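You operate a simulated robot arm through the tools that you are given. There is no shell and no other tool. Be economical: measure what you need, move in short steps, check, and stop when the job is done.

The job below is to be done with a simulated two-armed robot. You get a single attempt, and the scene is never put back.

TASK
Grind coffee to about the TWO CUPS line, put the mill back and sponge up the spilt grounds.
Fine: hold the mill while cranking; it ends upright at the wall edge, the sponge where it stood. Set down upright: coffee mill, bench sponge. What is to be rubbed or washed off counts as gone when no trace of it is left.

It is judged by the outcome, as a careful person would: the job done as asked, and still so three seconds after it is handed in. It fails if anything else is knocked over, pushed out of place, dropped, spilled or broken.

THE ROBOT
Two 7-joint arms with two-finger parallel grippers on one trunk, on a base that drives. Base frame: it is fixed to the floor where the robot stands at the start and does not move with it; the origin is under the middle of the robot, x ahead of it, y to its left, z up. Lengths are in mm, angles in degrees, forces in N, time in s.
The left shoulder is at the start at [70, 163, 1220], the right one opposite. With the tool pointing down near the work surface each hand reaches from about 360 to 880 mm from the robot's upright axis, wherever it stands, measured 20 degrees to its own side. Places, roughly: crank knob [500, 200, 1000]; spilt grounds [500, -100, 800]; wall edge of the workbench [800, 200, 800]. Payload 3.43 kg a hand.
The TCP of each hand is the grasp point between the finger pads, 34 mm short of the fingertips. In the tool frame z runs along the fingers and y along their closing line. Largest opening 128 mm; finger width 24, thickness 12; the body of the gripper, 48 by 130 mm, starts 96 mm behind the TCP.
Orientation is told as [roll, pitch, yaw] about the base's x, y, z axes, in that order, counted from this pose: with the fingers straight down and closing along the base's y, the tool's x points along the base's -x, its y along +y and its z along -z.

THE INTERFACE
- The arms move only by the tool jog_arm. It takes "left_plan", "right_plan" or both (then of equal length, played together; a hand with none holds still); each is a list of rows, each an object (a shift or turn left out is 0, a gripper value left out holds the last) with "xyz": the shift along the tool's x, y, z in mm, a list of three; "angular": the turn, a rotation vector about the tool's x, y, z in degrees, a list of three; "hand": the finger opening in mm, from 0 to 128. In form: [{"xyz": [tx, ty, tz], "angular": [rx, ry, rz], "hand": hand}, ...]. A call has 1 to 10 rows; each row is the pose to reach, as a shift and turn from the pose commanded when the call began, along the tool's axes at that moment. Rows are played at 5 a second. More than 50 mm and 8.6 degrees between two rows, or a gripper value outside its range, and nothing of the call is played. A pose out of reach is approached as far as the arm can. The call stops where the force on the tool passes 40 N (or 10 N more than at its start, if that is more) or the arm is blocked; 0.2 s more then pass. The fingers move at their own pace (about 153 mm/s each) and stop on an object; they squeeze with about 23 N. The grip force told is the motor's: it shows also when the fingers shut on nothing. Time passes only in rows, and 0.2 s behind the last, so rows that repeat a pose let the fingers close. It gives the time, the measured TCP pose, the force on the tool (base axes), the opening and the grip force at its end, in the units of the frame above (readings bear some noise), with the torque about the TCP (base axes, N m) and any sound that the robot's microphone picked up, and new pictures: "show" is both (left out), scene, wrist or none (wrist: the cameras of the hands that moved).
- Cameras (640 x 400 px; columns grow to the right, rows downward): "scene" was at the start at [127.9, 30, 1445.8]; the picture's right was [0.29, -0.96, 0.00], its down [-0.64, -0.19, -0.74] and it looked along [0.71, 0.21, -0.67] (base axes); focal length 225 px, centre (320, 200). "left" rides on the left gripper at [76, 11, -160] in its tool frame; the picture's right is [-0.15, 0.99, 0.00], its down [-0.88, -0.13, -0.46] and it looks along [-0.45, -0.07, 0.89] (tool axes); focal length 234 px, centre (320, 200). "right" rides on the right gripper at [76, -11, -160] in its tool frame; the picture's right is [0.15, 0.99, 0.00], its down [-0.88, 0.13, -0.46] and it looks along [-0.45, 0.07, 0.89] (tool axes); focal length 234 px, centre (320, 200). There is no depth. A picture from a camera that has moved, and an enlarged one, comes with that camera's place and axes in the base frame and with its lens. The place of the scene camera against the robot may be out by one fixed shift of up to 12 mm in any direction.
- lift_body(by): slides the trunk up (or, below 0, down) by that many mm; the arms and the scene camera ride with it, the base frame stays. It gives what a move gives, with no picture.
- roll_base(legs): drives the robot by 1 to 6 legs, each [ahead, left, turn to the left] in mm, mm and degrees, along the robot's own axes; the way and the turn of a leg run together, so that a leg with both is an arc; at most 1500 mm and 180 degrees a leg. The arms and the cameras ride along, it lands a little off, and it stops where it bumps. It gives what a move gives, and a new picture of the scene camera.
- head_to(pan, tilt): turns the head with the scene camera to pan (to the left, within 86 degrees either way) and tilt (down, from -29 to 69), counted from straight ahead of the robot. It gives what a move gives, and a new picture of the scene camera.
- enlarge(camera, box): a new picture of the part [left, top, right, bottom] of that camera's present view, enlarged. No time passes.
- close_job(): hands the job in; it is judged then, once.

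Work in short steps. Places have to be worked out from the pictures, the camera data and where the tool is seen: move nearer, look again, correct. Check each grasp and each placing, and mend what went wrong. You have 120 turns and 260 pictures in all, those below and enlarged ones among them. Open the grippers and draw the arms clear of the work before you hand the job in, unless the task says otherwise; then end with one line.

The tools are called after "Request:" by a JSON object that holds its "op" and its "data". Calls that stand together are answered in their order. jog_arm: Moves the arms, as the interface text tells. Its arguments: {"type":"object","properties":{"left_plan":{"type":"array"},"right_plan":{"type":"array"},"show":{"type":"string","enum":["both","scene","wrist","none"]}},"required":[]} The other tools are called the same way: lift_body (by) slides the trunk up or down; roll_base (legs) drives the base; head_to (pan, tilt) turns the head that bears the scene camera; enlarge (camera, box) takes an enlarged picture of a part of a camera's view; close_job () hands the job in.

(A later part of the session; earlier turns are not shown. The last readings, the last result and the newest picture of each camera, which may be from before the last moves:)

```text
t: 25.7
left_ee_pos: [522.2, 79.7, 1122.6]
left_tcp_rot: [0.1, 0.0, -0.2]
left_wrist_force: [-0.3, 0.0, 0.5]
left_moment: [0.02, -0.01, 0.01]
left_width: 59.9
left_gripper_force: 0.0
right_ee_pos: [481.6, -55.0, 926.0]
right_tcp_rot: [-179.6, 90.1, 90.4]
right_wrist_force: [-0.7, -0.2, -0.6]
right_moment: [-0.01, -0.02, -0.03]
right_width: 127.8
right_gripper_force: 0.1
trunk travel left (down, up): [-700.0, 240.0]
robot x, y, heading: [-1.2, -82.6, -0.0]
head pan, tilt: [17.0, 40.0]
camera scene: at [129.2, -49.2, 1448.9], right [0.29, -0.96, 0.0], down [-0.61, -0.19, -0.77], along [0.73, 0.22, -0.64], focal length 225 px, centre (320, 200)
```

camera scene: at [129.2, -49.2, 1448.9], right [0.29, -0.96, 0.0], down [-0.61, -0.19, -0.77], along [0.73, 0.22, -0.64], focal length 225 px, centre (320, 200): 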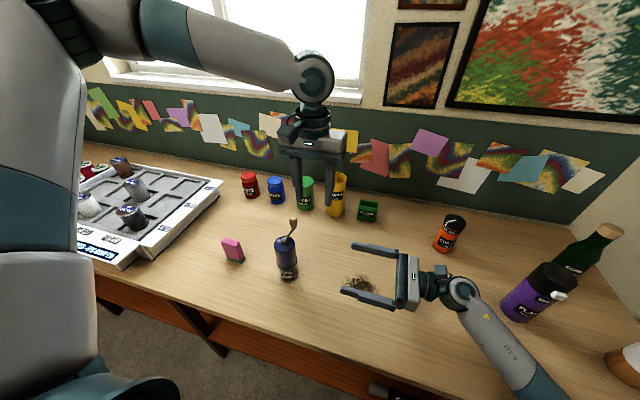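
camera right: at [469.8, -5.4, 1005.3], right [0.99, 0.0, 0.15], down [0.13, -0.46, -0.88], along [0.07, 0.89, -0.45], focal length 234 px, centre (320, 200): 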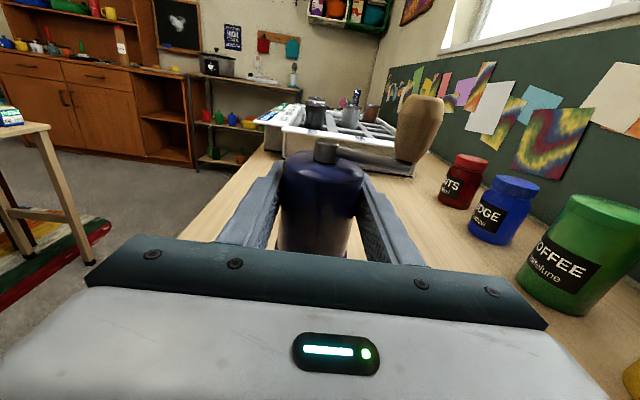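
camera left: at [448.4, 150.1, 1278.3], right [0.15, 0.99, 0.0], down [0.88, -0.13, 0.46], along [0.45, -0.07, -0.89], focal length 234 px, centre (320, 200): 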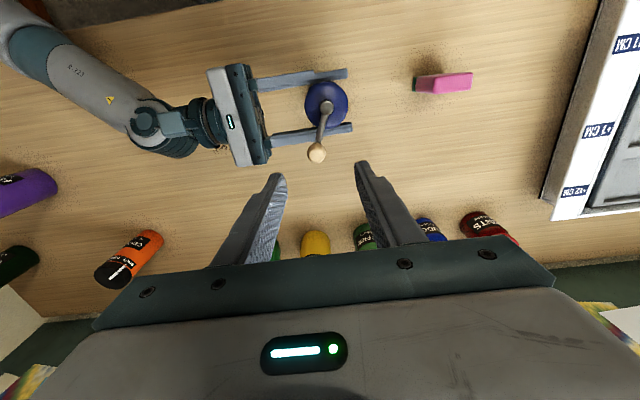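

Base shifted. Right hand re-advances and regrips the mill at the same height; left goes above the knob.

Request:
{"op": "jog_arm", "data": {"left_plan": [{"xyz": [-2, 15, 0]}, {"xyz": [-4, 30, 0]}, {"xyz": [-6, 50, 0]}, {"xyz": [-6, 68, 0]}, {"xyz": [-6, 68, 0]}, {"xyz": [-6, 68, 0]}, {"xyz": [-6, 68, 0]}, {"xyz": [-6, 68, 0]}, {"xyz": [-6, 68, 0]}], "right_plan": [{"xyz": [1, 0, 40]}, {"xyz": [1, 0, 80]}, {"xyz": [1, 0, 120]}, {"xyz": [1, 0, 160]}, {"xyz": [1, 0, 195]}, {"xyz": [1, 0, 210]}, {"xyz": [1, 0, 210], "hand": 70}, {"xyz": [1, 0, 210], "hand": 40}, {"xyz": [1, 0, 210], "hand": 40}], "show": "wrist"}}

Request:
{"op": "enlarge", "data": {"camera": "left", "box": [200, 60, 440, 210]}}

```text
t: 27.7
left_ee_pos: [528.2, 149.1, 1121.4]
left_tcp_rot: [0.0, 0.0, 0.0]
left_wrist_force: [-0.2, -0.4, -0.3]
left_moment: [0.01, -0.02, 0.03]
left_width: 60.0
left_gripper_force: 0.0
right_ee_pos: [480.5, 155.2, 929.9]
right_tcp_rot: [171.9, 90.0, 81.9]
right_wrist_force: [0.0, 0.6, -0.6]
right_moment: [0.05, 0.02, -0.02]
right_width: 56.7
right_gripper_force: 23.1
trunk travel left (down, up): [-700.0, 240.0]
robot x, y, heading: [3.2, -81.5, -0.0]
head pan, tilt: [17.0, 40.0]
camera right: at [469.3, -3.9, 1005.1], right [0.99, 0.0, 0.15], down [0.13, -0.46, -0.88], along [0.07, 0.89, -0.45], focal length 234 px, centre (320, 200)
camera left: at [451.3, 158.6, 1280.2], right [0.15, 0.99, 0.0], down [0.88, -0.13, 0.46], along [0.45, -0.07, -0.89], focal length 234 px, centre (320, 200)
```

right: 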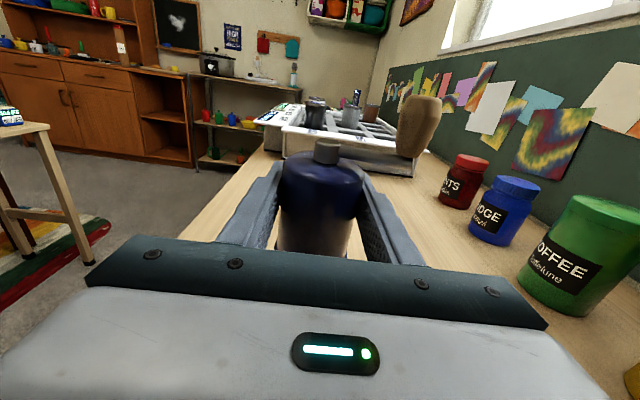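
left: 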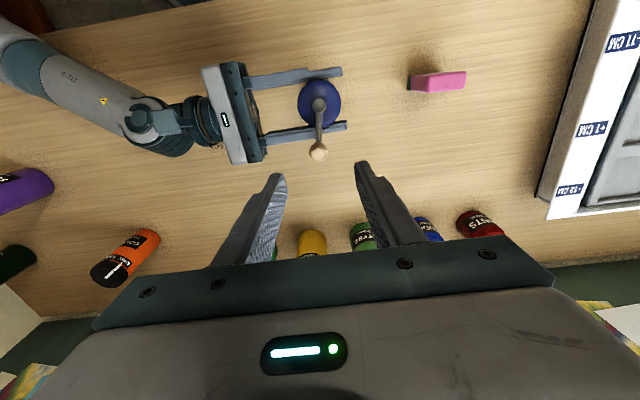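

```text
2.67 times, centred on (320, 135) of left
camera zoom: at [451.3, 158.6, 1280.2], right [0.15, 0.99, 0.0], down [0.88, -0.13, 0.46], along [0.45, -0.07, -0.89], focal length 624 px, centre (320, 373)
```

zoom: 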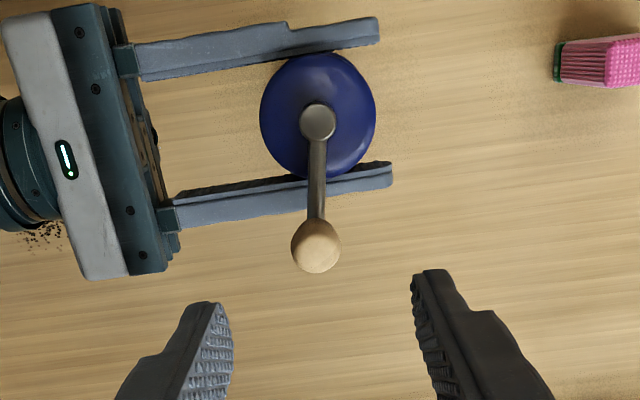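

Knob at ≈(527,145.5). Lower and grip it.

Request:
{"op": "jog_arm", "data": {"left_plan": [{"xyz": [1, -2.5, 40]}, {"xyz": [1, -2.5, 80]}, {"xyz": [1, -2.5, 111]}, {"xyz": [1, -2.5, 111], "hand": 35}, {"xyz": [1, -2.5, 111], "hand": 10}, {"xyz": [1, -2.5, 111], "hand": 10}], "show": "none"}}

```text
t: 29.1
left_ee_pos: [526.0, 145.6, 1011.8]
left_tcp_rot: [0.0, 0.0, -0.1]
left_wrist_force: [0.2, -0.6, -1.3]
left_moment: [0.32, -0.11, 0.0]
left_width: 19.5
left_gripper_force: 23.7
right_ee_pos: [480.1, 155.5, 928.0]
right_tcp_rot: [-169.6, 90.0, 100.4]
right_wrist_force: [-0.4, 0.8, 2.0]
right_moment: [-0.47, 0.03, 0.06]
right_width: 56.9
right_gripper_force: 22.8
trunk travel left (down, up): [-700.0, 240.0]
robot x, y, heading: [5.7, -79.3, 0.3]
head pan, tilt: [17.0, 40.0]
```

Grip is clean with no side force. Crank a half turn (100°→280°).

Request:
{"op": "jog_arm", "data": {"left_plan": [{"xyz": [5.6, -15.7, 0]}, {"xyz": [16.3, -28.5, 0]}, {"xyz": [30.8, -36.8, 0]}, {"xyz": [47.2, -39.7, 0]}, {"xyz": [63.6, -36.8, 0]}, {"xyz": [78.1, -28.5, 0]}, {"xyz": [88.8, -15.7, 0]}, {"xyz": [94.5, 0, 0]}, {"xyz": [94.5, 16.6, 0]}], "show": "scene"}}

Request:
{"op": "enlarge", "data": {"camera": "scene", "box": [260, 220, 320, 290]}}

```text
t: 31.1
left_ee_pos: [431.4, 162.3, 1008.9]
left_tcp_rot: [0.2, 0.1, -0.1]
left_wrist_force: [-17.9, 2.4, 1.3]
left_moment: [-0.66, 0.33, -0.02]
left_width: 19.9
left_gripper_force: 23.8
right_ee_pos: [481.8, 154.0, 928.4]
right_tcp_rot: [120.4, 89.9, 30.1]
right_wrist_force: [19.5, -4.1, 3.7]
right_moment: [0.68, 0.59, -0.23]
right_width: 56.8
right_gripper_force: 22.8
trunk travel left (down, up): [-700.0, 240.0]
robot x, y, heading: [-1.6, -79.3, 0.1]
head pan, tilt: [17.0, 40.0]
camera scene: at [128.8, -48.7, 1448.9], right [0.29, -0.96, 0.0], down [-0.61, -0.19, -0.77], along [0.73, 0.22, -0.64], focal length 225 px, centre (320, 200)
```

scene: 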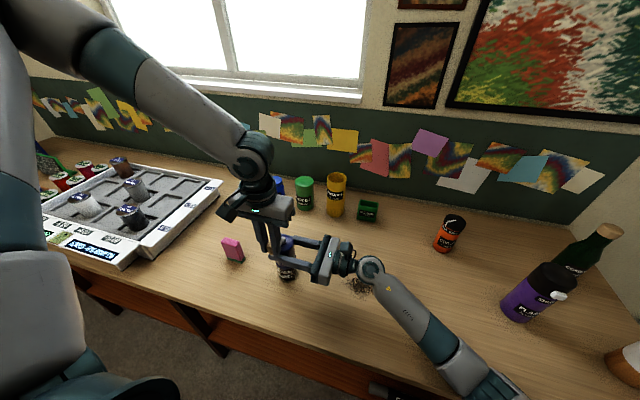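

```text
5.71 times, centred on (290, 255) of scene
camera zoom: at [128.8, -48.7, 1448.9], right [0.29, -0.96, 0.0], down [-0.61, -0.19, -0.77], along [0.73, 0.22, -0.64], focal length 1286 px, centre (491, -114)
```

zoom: 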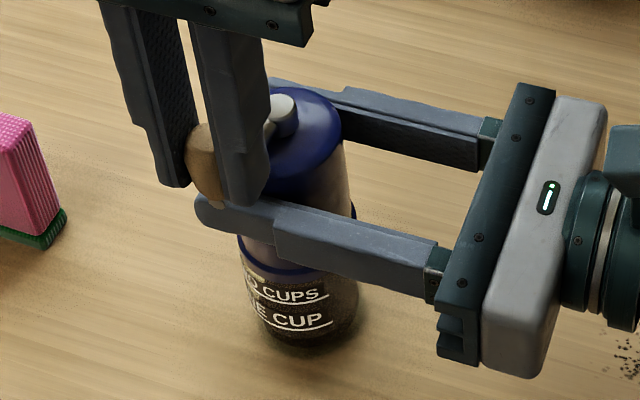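

Forces suggest centre ≈(478.5,153.5), R≈49. Crank on to 380°, then lift both 175 mm to inspect the level.

Request:
{"op": "jog_arm", "data": {"left_plan": [{"xyz": [-3.4, 16.2, 0]}, {"xyz": [-14.3, 29.2, 0]}, {"xyz": [-29, 37.8, 0]}, {"xyz": [-45.8, 40.7, 0]}, {"xyz": [-62.6, 37.8, 0]}, {"xyz": [-62.6, 37.8, -25]}, {"xyz": [-62.6, 37.8, -60]}, {"xyz": [-62.6, 37.8, -100]}, {"xyz": [-62.6, 37.8, -140]}, {"xyz": [-62.6, 37.8, -175]}], "right_plan": [{"xyz": [0, 0, 0]}, {"xyz": [0, 0, 0]}, {"xyz": [0, 0, 0]}, {"xyz": [0, 0, 0]}, {"xyz": [0, 0, 0]}, {"xyz": [25, 0, 0]}, {"xyz": [60, 0, 0]}, {"xyz": [100, 0, 0]}, {"xyz": [140, 0, 0]}, {"xyz": [175, 0, 0]}], "show": "scene"}}

Request:
{"op": "enlarge", "data": {"camera": "scene", "box": [255, 190, 315, 260]}}

```text
t: 33.3
left_ee_pos: [495.2, 200.4, 1185.5]
left_tcp_rot: [-0.1, -0.1, -0.1]
left_wrist_force: [2.5, 5.7, 4.6]
left_moment: [0.76, -0.41, 0.02]
left_width: 19.6
left_gripper_force: 23.0
right_ee_pos: [480.4, 155.8, 1103.3]
right_tcp_rot: [30.2, 89.9, -59.8]
right_wrist_force: [-2.2, -4.7, -7.9]
right_moment: [-0.5, 0.29, 0.04]
right_width: 56.5
right_gripper_force: 23.4
trunk travel left (down, up): [-700.0, 240.0]
robot x, y, heading: [0.7, -78.0, 0.1]
head pan, tilt: [17.0, 40.0]
camera scene: at [128.7, -48.7, 1448.9], right [0.29, -0.96, 0.0], down [-0.61, -0.19, -0.77], along [0.73, 0.22, -0.64], focal length 225 px, centre (320, 200)
```

scene: 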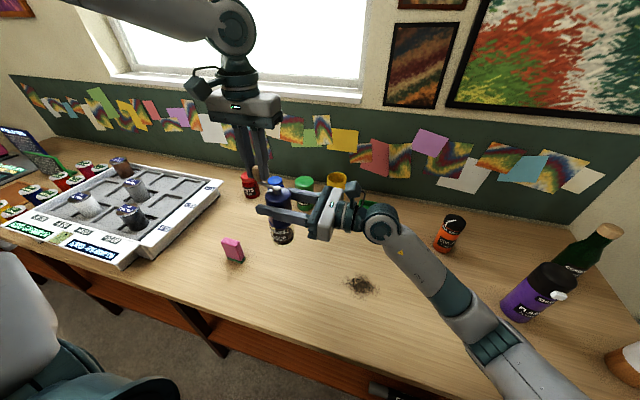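

```text
5.71 times, centred on (285, 225) of scene
camera zoom: at [128.7, -48.7, 1448.9], right [0.29, -0.96, 0.0], down [-0.61, -0.19, -0.77], along [0.73, 0.22, -0.64], focal length 1286 px, centre (520, 57)
```

zoom: 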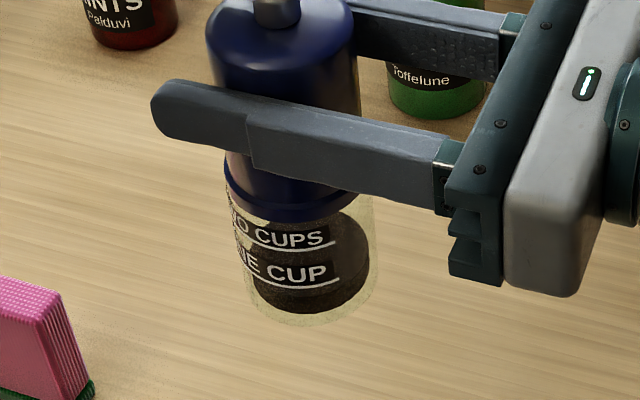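

Request:
{"op": "enlarge", "data": {"camera": "scene", "box": [272, 222, 296, 248]}}

```text
15.38 times, centred on (284, 235) of scene
camera zoom: at [128.7, -48.7, 1448.9], right [0.29, -0.96, 0.0], down [-0.61, -0.19, -0.77], along [0.73, 0.22, -0.64], focal length 3463 px, centre (874, -338)
```

zoom: 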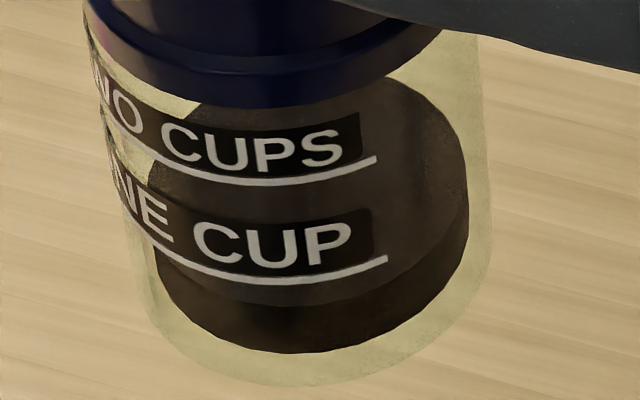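

Now clear: grounds are ~10 mm deep after about one turn; ONE CUP is ~22 mm and TWO CUPS ~44 mm above the glass bottom, so roughly 3 more turns are needed. Lower to the bench and continue cranking.

Request:
{"op": "jog_arm", "data": {"left_plan": [{"xyz": [0, 0, 40]}, {"xyz": [0, 0, 85]}, {"xyz": [0, 0, 130]}, {"xyz": [0, 0, 163]}, {"xyz": [0, 0, 174]}, {"xyz": [-20.7, -14.6, 174]}, {"xyz": [-31.5, -37.6, 174]}, {"xyz": [-29.2, -62.9, 174]}, {"xyz": [-14.7, -83.6, 174]}, {"xyz": [8.3, -94.4, 174]}], "right_plan": [{"xyz": [-40, 0, 0]}, {"xyz": [-85, 0, 0]}, {"xyz": [-130, 0, 0]}, {"xyz": [-163, 0, 0]}, {"xyz": [-175, 0, 0]}, {"xyz": [-175, 0, 0]}, {"xyz": [-175, 0, 0]}, {"xyz": [-175, 0, 0]}, {"xyz": [-175, 0, 0]}, {"xyz": [-175, 0, 0]}], "show": "none"}}

```text
t: 35.5
left_ee_pos: [486.3, 104.1, 1011.0]
left_tcp_rot: [-0.1, 0.0, -0.2]
left_wrist_force: [1.6, -16.4, 9.5]
left_moment: [-1.02, 0.44, -0.07]
left_width: 20.0
left_gripper_force: 22.7
right_ee_pos: [482.3, 154.3, 926.7]
right_tcp_rot: [43.5, 89.9, -46.6]
right_wrist_force: [-1.8, 13.5, -3.9]
right_moment: [-0.05, -0.47, 0.09]
right_width: 57.0
right_gripper_force: 23.0
trunk travel left (down, up): [-700.0, 240.0]
robot x, y, heading: [-1.2, -76.1, 0.3]
head pan, tilt: [17.0, 40.0]
```

Working well; forces moderate. Refined circle: centre (478.7,152.8), R 50. Crank 300° more.

Request:
{"op": "jog_arm", "data": {"left_plan": [{"xyz": [25.4, 0.6, 0]}, {"xyz": [46.6, 15.5, 0]}, {"xyz": [57.5, 38.9, 0]}, {"xyz": [55.3, 64.7, 0]}, {"xyz": [40.4, 85.9, 0]}, {"xyz": [17, 96.8, 0]}, {"xyz": [-8.8, 94.6, 0]}, {"xyz": [-30, 79.7, 0]}, {"xyz": [-40.9, 56.3, 0]}, {"xyz": [-38.7, 30.5, 0]}], "show": "none"}}

```text
t: 37.7
left_ee_pos: [526.7, 135.0, 1011.0]
left_tcp_rot: [-0.1, -0.1, -0.1]
left_wrist_force: [9.2, -3.1, -5.7]
left_moment: [0.33, -0.35, 0.0]
left_width: 19.8
left_gripper_force: 23.1
right_ee_pos: [481.2, 156.2, 928.3]
right_tcp_rot: [158.8, 90.0, 68.9]
right_wrist_force: [-9.8, 2.6, 2.4]
right_moment: [-0.66, -0.67, -0.02]
right_width: 56.7
right_gripper_force: 23.2
trunk travel left (down, up): [-700.0, 240.0]
robot x, y, heading: [-3.8, -80.4, 0.1]
head pan, tilt: [17.0, 40.0]
```

Another 300°.

Request:
{"op": "jog_arm", "data": {"left_plan": [{"xyz": [14.9, -21.2, 0]}, {"xyz": [38.3, -32.1, 0]}, {"xyz": [64.1, -29.9, 0]}, {"xyz": [85.3, -15, 0]}, {"xyz": [96.2, 8.4, 0]}, {"xyz": [94, 34.2, 0]}, {"xyz": [79.1, 55.4, 0]}, {"xyz": [55.7, 66.3, 0]}, {"xyz": [29.9, 64.1, 0]}, {"xyz": [8.7, 49.2, 0]}], "show": "none"}}

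Request:
{"op": "jog_arm", "data": {"left_plan": [{"xyz": [0, 0, -25]}, {"xyz": [0, 0, -60]}, {"xyz": [0, 0, -100]}, {"xyz": [0, 0, -140]}, {"xyz": [0, 0, -175]}], "right_plan": [{"xyz": [25, 0, 0]}, {"xyz": [60, 0, 0]}, {"xyz": [100, 0, 0]}, {"xyz": [140, 0, 0]}, {"xyz": [175, 0, 0]}], "show": "none"}}

Request:
{"op": "enlarge", "data": {"camera": "scene", "box": [268, 218, 300, 252]}}

```text
t: 39.9
left_ee_pos: [518.4, 184.6, 1011.2]
left_tcp_rot: [0.0, -0.1, -0.1]
left_wrist_force: [3.8, 2.5, -3.4]
left_moment: [0.63, -0.27, 0.07]
left_width: 19.6
left_gripper_force: 23.4
right_ee_pos: [481.3, 155.3, 926.6]
right_tcp_rot: [-128.7, 89.9, 141.3]
right_wrist_force: [-3.9, -3.6, 0.7]
right_moment: [-0.17, -0.28, 0.03]
right_width: 56.7
right_gripper_force: 22.8
trunk travel left (down, up): [-700.0, 240.0]
robot x, y, heading: [1.2, -80.5, 0.0]
head pan, tilt: [17.0, 40.0]
```

```text
t: 41.1
left_ee_pos: [516.3, 184.6, 1186.8]
left_tcp_rot: [0.0, -0.1, -0.1]
left_wrist_force: [9.7, 6.6, -5.3]
left_moment: [0.69, -0.37, 0.04]
left_width: 19.6
left_gripper_force: 23.0
right_ee_pos: [481.4, 155.1, 1102.9]
right_tcp_rot: [129.8, 90.0, 39.9]
right_wrist_force: [-10.1, -9.1, 2.1]
right_moment: [0.18, -0.68, -0.03]
right_width: 56.5
right_gripper_force: 22.8
trunk travel left (down, up): [-700.0, 240.0]
robot x, y, heading: [1.9, -77.9, 0.1]
head pan, tilt: [17.0, 40.0]
```

```text
11.76 times, centred on (284, 235) of scene
camera zoom: at [128.6, -48.6, 1448.9], right [0.29, -0.96, 0.0], down [-0.61, -0.19, -0.77], along [0.73, 0.22, -0.64], focal length 2648 px, centre (744, -212)
```

zoom: 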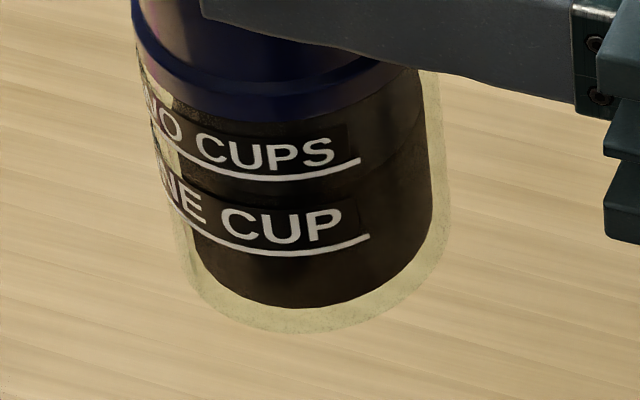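

The level has risen a lot; zoom in to find the surface edge.

Request:
{"op": "enlarge", "data": {"camera": "scene", "box": [276, 222, 292, 238]}}

```text
16.00 times, centred on (284, 230) of scene
camera zoom: at [128.6, -48.6, 1448.9], right [0.29, -0.96, 0.0], down [-0.61, -0.19, -0.77], along [0.73, 0.22, -0.64], focal length 3601 px, centre (896, -280)
```

zoom: 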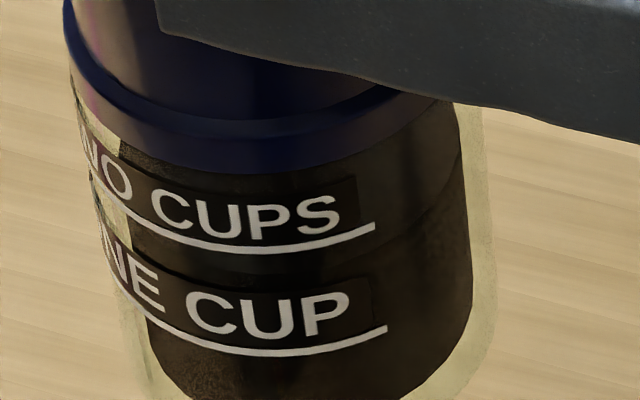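

The surface sits midway between the lines (≈1.5 cups after ≈3.1 turns, ~10 mm per turn). About one more turn is needed: lower, crank 330°, lift and check.

Request:
{"op": "jog_arm", "data": {"left_plan": [{"xyz": [0, 0, 40]}, {"xyz": [0, 0, 85]}, {"xyz": [0, 0, 130]}, {"xyz": [0, 0, 163]}, {"xyz": [0, 0, 175]}, {"xyz": [-10.9, -23.4, 175]}, {"xyz": [-8.7, -49.2, 175]}, {"xyz": [6.2, -70.4, 175]}, {"xyz": [29.6, -81.3, 175]}, {"xyz": [55.4, -79.1, 175]}], "right_plan": [{"xyz": [-40, 0, 0]}, {"xyz": [-85, 0, 0]}, {"xyz": [-130, 0, 0]}, {"xyz": [-163, 0, 0]}, {"xyz": [-175, 0, 0]}, {"xyz": [-175, 0, 0]}, {"xyz": [-175, 0, 0]}, {"xyz": [-175, 0, 0]}, {"xyz": [-175, 0, 0]}, {"xyz": [-175, 0, 0]}], "show": "none"}}

Request:
{"op": "jog_arm", "data": {"left_plan": [{"xyz": [21.2, 14.9, 0]}, {"xyz": [32.1, 38.3, 0]}, {"xyz": [29.9, 64.1, 0]}, {"xyz": [15, 85.3, 0]}, {"xyz": [-8.4, 96.2, 0]}, {"xyz": [-34.2, 94, 0]}, {"xyz": [-34.2, 94, -40]}, {"xyz": [-34.2, 94, -85]}, {"xyz": [-34.2, 94, -130]}, {"xyz": [-34.2, 94, -175]}], "right_plan": [{"xyz": [0, 0, 0]}, {"xyz": [0, 0, 0]}, {"xyz": [0, 0, 0]}, {"xyz": [0, 0, 0]}, {"xyz": [0, 0, 0]}, {"xyz": [0, 0, 0]}, {"xyz": [40, 0, 0]}, {"xyz": [85, 0, 0]}, {"xyz": [130, 0, 0]}, {"xyz": [175, 0, 0]}], "show": "scene"}}

Request:
{"op": "enlarge", "data": {"camera": "scene", "box": [276, 222, 292, 238]}}

```text
t: 43.3
left_ee_pos: [458.9, 106.5, 1011.9]
left_tcp_rot: [-0.1, 0.0, 0.0]
left_wrist_force: [-3.9, -8.1, 5.5]
left_moment: [-0.54, -0.04, 0.0]
left_width: 19.6
left_gripper_force: 23.1
right_ee_pos: [482.2, 156.2, 929.4]
right_tcp_rot: [-40.3, 90.1, -130.4]
right_wrist_force: [3.0, 8.7, -8.7]
right_moment: [0.06, 0.18, 0.0]
right_width: 56.8
right_gripper_force: 22.8
trunk travel left (down, up): [-700.0, 240.0]
robot x, y, heading: [-3.8, -79.3, 0.1]
head pan, tilt: [17.0, 40.0]
```

```text
t: 45.5
left_ee_pos: [493.3, 200.7, 1188.2]
left_tcp_rot: [0.0, 0.0, -0.2]
left_wrist_force: [-1.3, -5.5, -10.5]
left_moment: [0.21, -0.34, -0.01]
left_width: 19.3
left_gripper_force: 22.9
right_ee_pos: [478.9, 156.7, 1104.4]
right_tcp_rot: [137.4, 90.0, 47.4]
right_wrist_force: [1.8, 5.2, 7.5]
right_moment: [-0.16, 0.22, 0.02]
right_width: 56.6
right_gripper_force: 22.9
trunk travel left (down, up): [-700.0, 240.0]
robot x, y, heading: [1.1, -83.9, 0.1]
head pan, tilt: [17.0, 40.0]
camera scene: at [128.0, -48.8, 1448.9], right [0.29, -0.96, 0.0], down [-0.61, -0.19, -0.77], along [0.73, 0.22, -0.64], focal length 225 px, centre (320, 200)
```

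scene: 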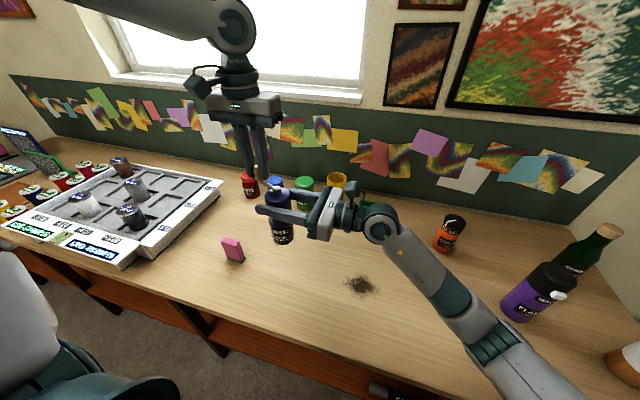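

```text
16.00 times, centred on (284, 230) of scene
camera zoom: at [128.0, -48.8, 1448.9], right [0.29, -0.96, 0.0], down [-0.61, -0.19, -0.77], along [0.73, 0.22, -0.64], focal length 3601 px, centre (896, -280)
```

zoom: 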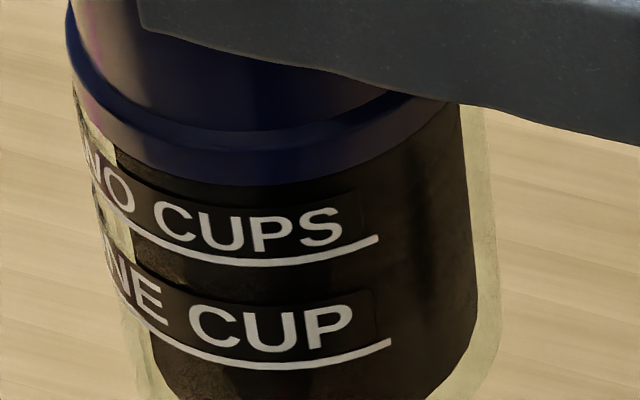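

The edge is hard to make out; I zoom on the area right of the label.

Request:
{"op": "enlarge", "data": {"camera": "scene", "box": [282, 223, 290, 231]}}

Request:
{"op": "enlarge", "data": {"camera": "scene", "box": [275, 224, 283, 232]}}

```text
16.00 times, centred on (286, 227) of scene
camera zoom: at [128.0, -48.8, 1448.9], right [0.29, -0.96, 0.0], down [-0.61, -0.19, -0.77], along [0.73, 0.22, -0.64], focal length 3601 px, centre (864, -232)
```

zoom: 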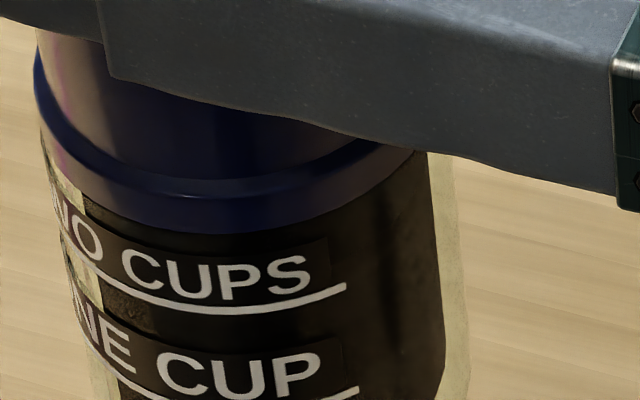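

```text
16.00 times, centred on (279, 228) of scene
camera zoom: at [128.0, -48.8, 1448.9], right [0.29, -0.96, 0.0], down [-0.61, -0.19, -0.77], along [0.73, 0.22, -0.64], focal length 3601 px, centre (976, -248)
```

zoom: 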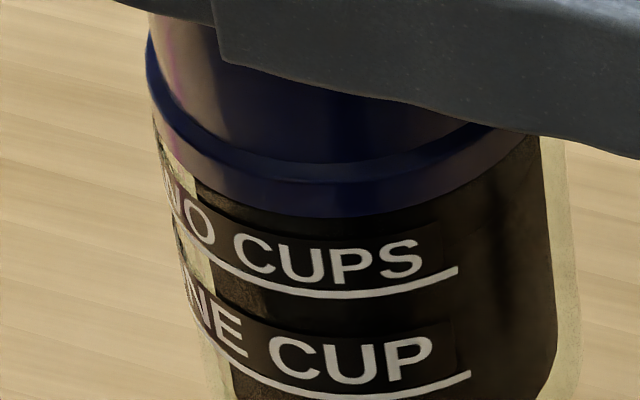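

The surface is now almost hidden under the collar, as expected near TWO CUPS (estimate ≈42 of 44 mm). I release the knob with the left, clear it sideways, and lift the mill higher with the right for a flatter view.

Request:
{"op": "jog_arm", "data": {"left_plan": [{"xyz": [0, 0, 0], "hand": 60}, {"xyz": [0, 0, 0], "hand": 60}, {"xyz": [0, 0, -20]}, {"xyz": [0, 0, -38]}, {"xyz": [0, 40, -38]}, {"xyz": [0, 85, -38]}, {"xyz": [0, 130, -38]}, {"xyz": [0, 170, -38]}], "show": "none"}}

Request:
{"op": "jog_arm", "data": {"right_plan": [{"xyz": [35, 0, 0]}, {"xyz": [70, 0, 0]}, {"xyz": [105, 0, 0]}, {"xyz": [140, 0, 0]}, {"xyz": [175, 0, 0]}], "show": "scene"}}

```text
t: 47.3
left_ee_pos: [496.8, 372.2, 1222.6]
left_tcp_rot: [-0.2, -0.1, -0.1]
left_wrist_force: [0.0, 0.4, 0.6]
left_moment: [-0.02, 0.03, -0.02]
left_width: 60.0
left_gripper_force: 0.1
right_ee_pos: [480.9, 158.8, 1102.6]
right_tcp_rot: [-4.3, 89.9, -94.2]
right_wrist_force: [0.5, 0.6, -3.8]
right_moment: [-0.03, -0.03, 0.01]
right_width: 56.6
right_gripper_force: 22.9
trunk travel left (down, up): [-700.0, 240.0]
robot x, y, heading: [2.1, -74.3, 0.1]
head pan, tilt: [17.0, 40.0]
```

```text
t: 48.5
left_ee_pos: [495.2, 370.7, 1222.5]
left_tcp_rot: [0.0, -0.2, -0.1]
left_wrist_force: [0.3, 0.0, -0.1]
left_moment: [0.0, 0.01, 0.01]
left_width: 60.0
left_gripper_force: 0.1
right_ee_pos: [482.1, 154.9, 1278.2]
right_tcp_rot: [-32.2, 89.9, -122.3]
right_wrist_force: [0.6, -0.3, -3.3]
right_moment: [-0.02, -0.01, -0.01]
right_width: 56.8
right_gripper_force: 23.1
trunk travel left (down, up): [-700.0, 240.0]
robot x, y, heading: [2.8, -79.5, -0.1]
head pan, tilt: [17.0, 40.0]
camera scene: at [129.2, -48.3, 1448.8], right [0.29, -0.96, 0.0], down [-0.61, -0.19, -0.77], along [0.73, 0.22, -0.64], focal length 225 px, centre (320, 200)
```

scene: 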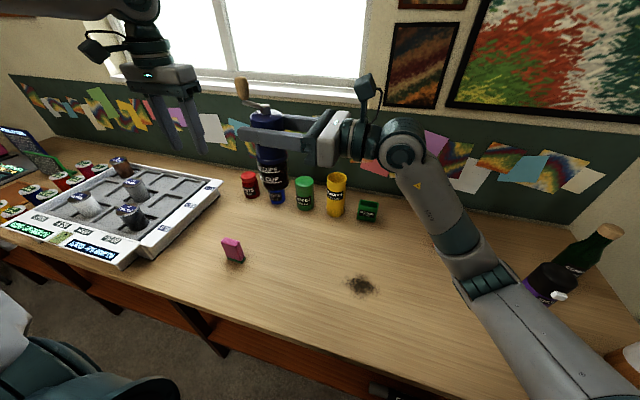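

Request:
{"op": "enlarge", "data": {"camera": "scene", "box": [252, 148, 292, 190]}}

Request:
{"op": "enlarge", "data": {"camera": "scene", "box": [268, 154, 292, 172]}}

```text
9.52 times, centred on (272, 169) of scene
camera zoom: at [129.2, -48.3, 1448.8], right [0.29, -0.96, 0.0], down [-0.61, -0.19, -0.77], along [0.73, 0.22, -0.64], focal length 2144 px, centre (777, 495)
```

zoom: 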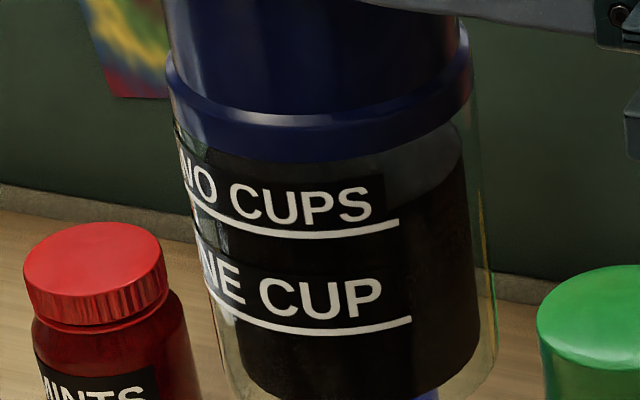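

```text
16.00 times, centred on (280, 163) of scene
camera zoom: at [129.2, -48.3, 1448.8], right [0.29, -0.96, 0.0], down [-0.61, -0.19, -0.77], along [0.73, 0.22, -0.64], focal length 3601 px, centre (960, 792)
```

zoom: 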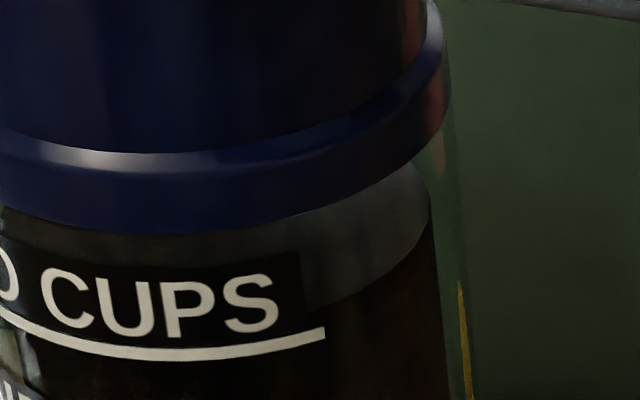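

The surface edge is now seen level with the TWO CUPS line (within ~2 mm), so grinding is done. The back row is full up to the SCRUB box; right of it at ≈(815,-150) by the wall is free. The right hand carries the mill there, turning to point forward (+x).

Request:
{"op": "jog_arm", "data": {"right_plan": [{"xyz": [-8, 16.8, -30.5], "angular": [-8.4, 0, 0]}, {"xyz": [-16, 33.6, -61], "angular": [-16.8, 0, 0]}, {"xyz": [-24, 50.4, -91.5], "angular": [-25.2, 0, 0]}, {"xyz": [-32, 67.2, -122], "angular": [-33.6, 0, 0]}, {"xyz": [-40, 84, -152.5], "angular": [-42, 0, 0]}, {"xyz": [-48, 100.8, -183], "angular": [-50.4, 0, 0]}, {"xyz": [-56, 117.6, -213.5], "angular": [-58.8, 0, 0]}, {"xyz": [-64, 134.4, -244], "angular": [-67.2, 0, 0]}, {"xyz": [-72, 151.2, -274.5], "angular": [-75.6, 0, 0]}, {"xyz": [-80, 168, -305], "angular": [-84, 0, 0]}], "show": "scene"}}

```text
t: 50.4
left_ee_pos: [498.0, 365.9, 1223.7]
left_tcp_rot: [0.2, -0.2, -0.3]
left_wrist_force: [0.1, 0.2, 0.7]
left_moment: [0.08, 0.02, 0.02]
left_width: 59.6
left_gripper_force: 0.1
right_ee_pos: [635.0, -169.2, 1171.1]
right_tcp_rot: [67.5, 82.0, -87.7]
right_wrist_force: [0.9, -0.3, 0.5]
right_moment: [0.04, 0.0, 0.06]
right_width: 40.1
right_gripper_force: 0.1
right hand out of reach, approached as far as the arm can: row 7, 8, 9
trunk travel left (down, up): [-700.0, 240.0]
robot x, y, heading: [2.2, -80.2, -0.0]
head pan, tilt: [17.0, 40.0]
stopped in row 9 (right hand): the arm was blocked; the commanded pose is now the measured one
camera scene: at [130.0, -51.8, 1448.9], right [0.29, -0.96, 0.0], down [-0.62, -0.19, -0.77], along [0.73, 0.22, -0.64], focal length 225 px, centre (320, 200)
```

scene: 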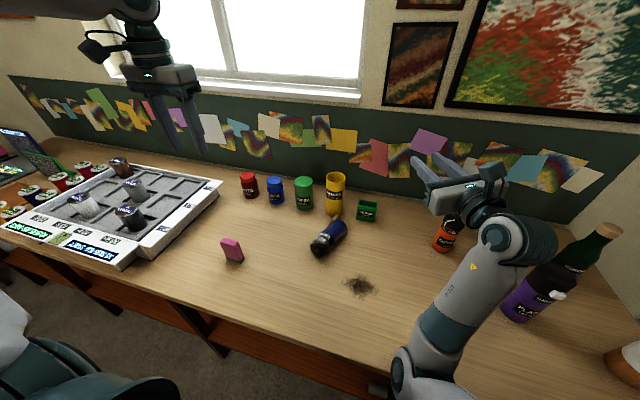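

The right arm hit its limit mid-turn and the mill slipped out; it lies on the bench. I check its state and surroundings.

Request:
{"op": "enlarge", "data": {"camera": "scene", "box": [270, 170, 400, 300]}}

```text
3.08 times, centred on (335, 235) of scene
camera zoom: at [130.0, -51.8, 1448.9], right [0.29, -0.96, 0.0], down [-0.62, -0.19, -0.77], along [0.73, 0.22, -0.64], focal length 692 px, centre (274, 92)
```

zoom: 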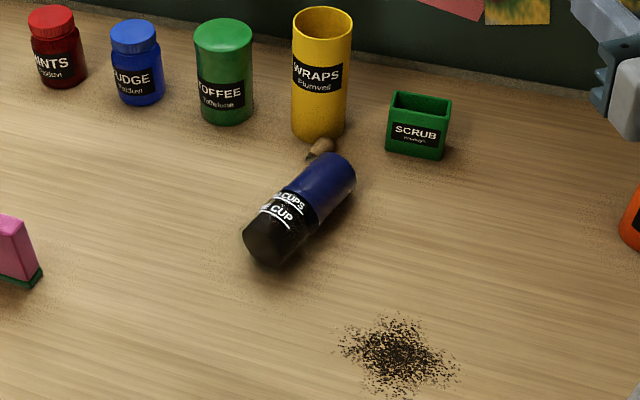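

The mill is intact, nothing new spilt, but it lies tipped near the wraps jar. I first bring the right hand back the way it came (to its earlier sideways pose), then to the default pointing-down pose.

Request:
{"op": "jog_arm", "data": {"right_plan": [{"xyz": [0.2, -24.1, -7.4], "angular": [8.14, 0.86, 0.6], "hand": 100}, {"xyz": [0.4, -48.2, -14.9], "angular": [16.28, 1.73, 1.2]}, {"xyz": [0.6, -72.4, -22.3], "angular": [24.4, 2.6, 1.8]}, {"xyz": [0.8, -96.5, -29.8], "angular": [32.5, 3.45, 2.4]}, {"xyz": [1, -120.6, -37.2], "angular": [40.7, 4.3, 3]}, {"xyz": [1.3, -144.7, -44.7], "angular": [48.8, 5.2, 3.6]}, {"xyz": [1.5, -168.9, -52.1], "angular": [57, 6, 4.2]}, {"xyz": [1.7, -193, -59.6], "angular": [65.1, 6.9, 4.8]}], "show": "none"}}

```text
t: 52.2
left_ee_pos: [497.2, 369.8, 1223.3]
left_tcp_rot: [0.1, -0.1, -0.1]
left_wrist_force: [0.0, -0.8, -0.4]
left_moment: [-0.01, 0.03, 0.03]
left_width: 59.9
left_gripper_force: 0.0
right_ee_pos: [497.8, -16.4, 1151.0]
right_tcp_rot: [-124.1, 89.9, 146.3]
right_wrist_force: [0.0, 1.1, -0.7]
right_moment: [-0.01, -0.02, 0.03]
right_width: 100.1
right_gripper_force: 0.1
trunk travel left (down, up): [-700.0, 240.0]
robot x, y, heading: [-1.1, -79.2, -0.1]
head pan, tilt: [17.0, 40.0]
```

Now unwind to the pointing-down pose.

Request:
{"op": "jog_arm", "data": {"right_plan": [{"xyz": [5.7, 7.4, -11], "angular": [4.62, -4.62, -4.62]}, {"xyz": [11.4, 14.8, -22], "angular": [9.24, -9.24, -9.24]}, {"xyz": [17, 22.2, -33], "angular": [13.86, -13.86, -13.86]}, {"xyz": [22.8, 29.6, -44], "angular": [18.48, -18.48, -18.48]}, {"xyz": [28.5, 37, -55], "angular": [23.1, -23.1, -23.1]}, {"xyz": [34, 44.4, -66], "angular": [27.7, -27.7, -27.7]}, {"xyz": [40, 52, -77], "angular": [32.3, -32.3, -32.3]}, {"xyz": [45.6, 59, -88], "angular": [36.95, -36.95, -36.95]}, {"xyz": [51, 66.6, -99], "angular": [41.6, -41.6, -41.6]}, {"xyz": [57, 74, -110], "angular": [46.19, -46.19, -46.19]}], "show": "none"}}

Request:
{"op": "jog_arm", "data": {"right_plan": [{"xyz": [0, 0, 0], "angular": [4.62, -4.62, -4.62]}, {"xyz": [0, 0, 0], "angular": [9.24, -9.24, -9.24]}, {"xyz": [0, 0, 0], "angular": [13.86, -13.86, -13.86]}, {"xyz": [0, 0, 0], "angular": [18.48, -18.48, -18.48]}, {"xyz": [0, 0, 0], "angular": [23.09, -23.09, -23.09]}], "show": "scene"}}

```text
t: 54.4
left_ee_pos: [496.9, 370.3, 1223.1]
left_tcp_rot: [0.1, -0.1, -0.1]
left_wrist_force: [-0.7, -0.4, -0.6]
left_moment: [0.0, -0.01, 0.02]
left_width: 59.8
left_gripper_force: 0.1
right_ee_pos: [572.0, -125.1, 1210.4]
right_tcp_rot: [19.2, 26.6, -18.9]
right_wrist_force: [0.7, 0.2, 0.2]
right_moment: [-0.04, 0.03, 0.02]
right_width: 100.0
right_gripper_force: 0.1
trunk travel left (down, up): [-700.0, 240.0]
robot x, y, heading: [2.2, -80.1, -0.3]
head pan, tilt: [17.0, 40.0]
```

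```text
t: 55.6
left_ee_pos: [496.8, 369.4, 1223.3]
left_tcp_rot: [0.1, -0.2, -0.1]
left_wrist_force: [-0.4, 0.6, -0.3]
left_moment: [-0.04, 0.0, 0.03]
left_width: 60.0
left_gripper_force: 0.1
right_ee_pos: [572.5, -125.6, 1209.7]
right_tcp_rot: [0.0, -0.1, 0.3]
right_wrist_force: [-0.2, -0.1, 0.0]
right_moment: [-0.03, -0.03, -0.02]
right_width: 100.0
right_gripper_force: 0.0
trunk travel left (down, up): [-700.0, 240.0]
robot x, y, heading: [-0.1, -76.1, -0.3]
head pan, tilt: [17.0, 40.0]
camera scene: at [128.5, -48.1, 1449.0], right [0.29, -0.96, 0.0], down [-0.61, -0.19, -0.77], along [0.73, 0.22, -0.64], focal length 225 px, centre (320, 200)
```

scene: 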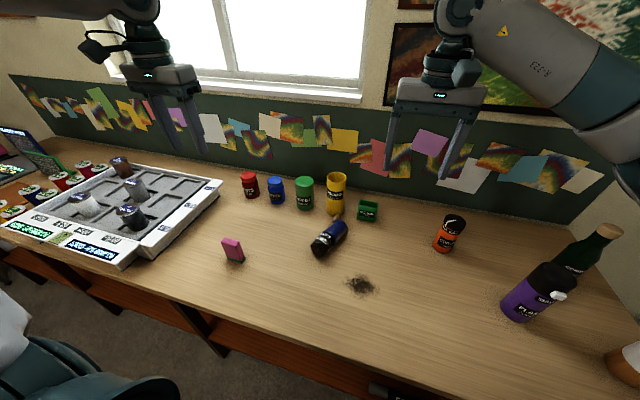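

Right hand is back in its normal pose. The mill's grip point ≈(660,65) suits the right arm only if the robot stands further left, so I drive the base 300 mm left.

Request:
{"op": "roll_base", "data": {"legs": [[0, 300, 0]]}}

```text
t: 57.7
left_ee_pos: [498.8, 667.8, 1224.0]
left_tcp_rot: [0.1, -0.1, -0.4]
left_wrist_force: [-0.9, 0.6, 0.0]
left_moment: [0.02, -0.01, -0.01]
left_width: 60.0
left_gripper_force: 0.0
right_ee_pos: [574.0, 172.4, 1209.0]
right_tcp_rot: [0.1, -0.1, 0.1]
right_wrist_force: [0.2, 0.4, 0.4]
right_moment: [-0.03, 0.01, 0.0]
right_width: 99.9
right_gripper_force: 0.2
trunk travel left (down, up): [-700.0, 240.0]
robot x, y, heading: [0.8, 222.4, 0.0]
head pan, tilt: [17.0, 40.0]
camera scene: at [129.8, 250.0, 1449.0], right [0.29, -0.96, 0.0], down [-0.62, -0.19, -0.77], along [0.73, 0.22, -0.64], focal length 225 px, centre (320, 200)
```

scene: 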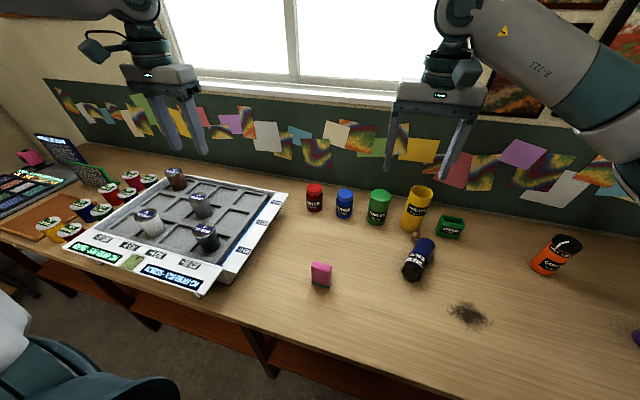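

Bring the right hand above the mill for a look.

Request:
{"op": "jog_arm", "data": {"right_plan": [{"xyz": [-20, -35, 33], "hand": 110}, {"xyz": [-40, -70, 66]}, {"xyz": [-56, -104, 100]}], "show": "wrist"}}

Request:
{"op": "enlarge", "data": {"camera": "scene", "box": [380, 180, 480, 290]}}

```text
refused: row 1 steps farther than a row can; nothing moved
```

```text
3.64 times, centred on (430, 235) of scene
camera zoom: at [129.8, 250.0, 1449.0], right [0.29, -0.96, 0.0], down [-0.62, -0.19, -0.77], along [0.73, 0.22, -0.64], focal length 818 px, centre (-80, 73)
```

zoom: 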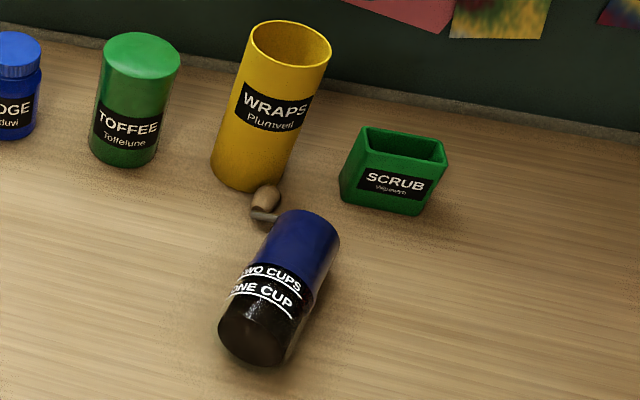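

The step was too long; same move in smaller rows.

Request:
{"op": "jog_arm", "data": {"right_plan": [{"xyz": [-14, -26, 25], "hand": 110}, {"xyz": [-28, -52, 50]}, {"xyz": [-42, -78, 75]}, {"xyz": [-56, -104, 100]}], "show": "wrist"}}

Request:
{"op": "enlarge", "data": {"camera": "right", "box": [200, 40, 440, 230]}}

```text
t: 58.7
left_ee_pos: [498.3, 666.3, 1223.8]
left_tcp_rot: [0.2, 0.1, -0.2]
left_wrist_force: [0.7, 0.6, 0.2]
left_moment: [0.03, -0.01, -0.03]
left_width: 59.9
left_gripper_force: 0.1
right_ee_pos: [630.8, 66.4, 1108.1]
right_tcp_rot: [0.1, 0.2, 0.1]
right_wrist_force: [0.4, -0.4, -0.1]
right_moment: [0.02, 0.01, 0.0]
right_width: 109.9
right_gripper_force: 0.1
trunk travel left (down, up): [-700.0, 240.0]
robot x, y, heading: [1.0, 216.0, 0.0]
head pan, tilt: [17.0, 40.0]
camera right: at [555.1, 54.3, 1268.2], right [-0.15, 0.99, 0.0], down [0.88, 0.13, 0.45], along [0.45, 0.07, -0.89], focal length 234 px, centre (320, 200)
```

right: 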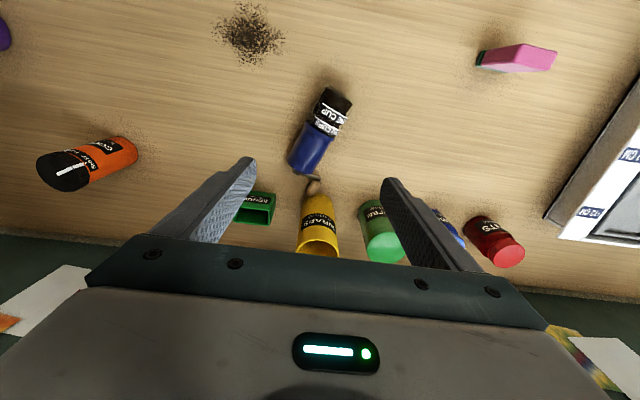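

```text
2.11 times, centred on (320, 135) of right
camera zoom: at [555.1, 54.3, 1268.2], right [-0.15, 0.99, 0.0], down [0.88, 0.13, 0.45], along [0.45, 0.07, -0.89], focal length 493 px, centre (320, 337)
```

zoom: 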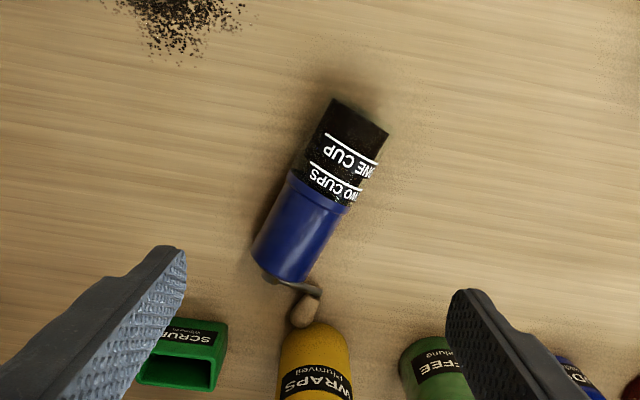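

The mill axis runs from (574,87) to (708,45), yaw ≈ -17°; grip point on the blue body ≈(655,61). Turn 17° and descend part way to check alignment.

Request:
{"op": "jog_arm", "data": {"right_plan": [{"xyz": [-8, -2, 40], "angular": [0, 0, 6]}, {"xyz": [-16, -4, 80], "angular": [0, 0, 12]}, {"xyz": [-25, -6, 120], "angular": [0, 0, 17]}, {"xyz": [-25, -6, 160], "angular": [0, 0, 17]}, {"xyz": [-25, -6, 185], "angular": [0, 0, 17]}], "show": "wrist"}}

```text
t: 59.9
left_ee_pos: [499.2, 668.7, 1222.8]
left_tcp_rot: [0.0, -0.1, -0.3]
left_wrist_force: [0.3, -0.3, -0.4]
left_moment: [0.0, -0.02, 0.01]
left_width: 60.1
left_gripper_force: 0.1
right_ee_pos: [655.4, 62.0, 923.5]
right_tcp_rot: [-0.1, 0.1, -17.0]
right_wrist_force: [0.0, -0.2, -0.3]
right_moment: [0.03, 0.02, 0.03]
right_width: 109.9
right_gripper_force: 0.1
trunk travel left (down, up): [-700.0, 240.0]
robot x, y, heading: [-0.3, 222.0, -0.1]
head pan, tilt: [17.0, 40.0]
camera right: at [578.4, 72.9, 1083.4], right [0.15, 0.99, 0.0], down [0.88, -0.13, 0.45], along [0.45, -0.07, -0.89], focal length 234 px, centre (320, 200)
```

right: 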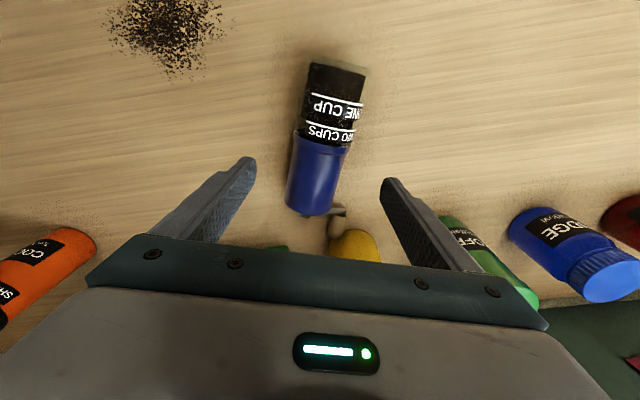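

Aligned. Descend the last 85 mm and close.

Request:
{"op": "jog_arm", "data": {"right_plan": [{"xyz": [0, 0, 40]}, {"xyz": [0, 0, 75]}, {"xyz": [0, 0, 85]}, {"xyz": [0, 0, 85], "hand": 70}, {"xyz": [0, 0, 85], "hand": 40}, {"xyz": [0, 0, 85], "hand": 40}], "show": "both"}}

```text
t: 61.3
left_ee_pos: [498.4, 668.3, 1222.4]
left_tcp_rot: [0.1, 0.0, -0.3]
left_wrist_force: [-0.1, 0.3, 0.0]
left_moment: [0.0, -0.01, -0.01]
left_width: 60.0
left_gripper_force: 0.1
right_ee_pos: [654.2, 64.0, 837.8]
right_tcp_rot: [-0.1, 0.0, -16.9]
right_wrist_force: [-0.1, -0.4, -0.2]
right_moment: [-0.01, 0.0, 0.06]
right_width: 56.9
right_gripper_force: 23.0
trunk travel left (down, up): [-700.0, 240.0]
robot x, y, heading: [4.3, 220.9, -0.2]
head pan, tilt: [17.0, 40.0]
camera scene: at [130.0, 251.0, 1448.9], right [0.29, -0.96, 0.0], down [-0.62, -0.19, -0.77], along [0.73, 0.22, -0.64], focal length 225 px, centre (320, 200)
camera right: at [578.0, 73.8, 998.6], right [0.15, 0.99, 0.0], down [0.88, -0.13, 0.45], along [0.45, -0.07, -0.89], focal length 234 px, centre (320, 200)
```

scene: 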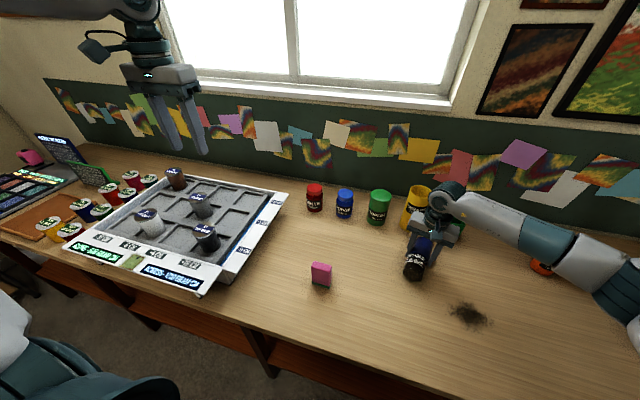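
right: 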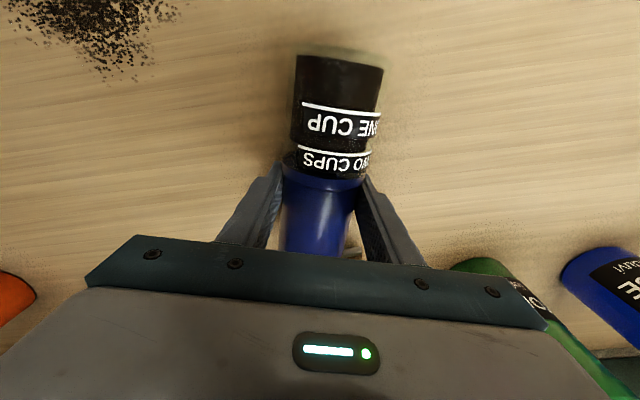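

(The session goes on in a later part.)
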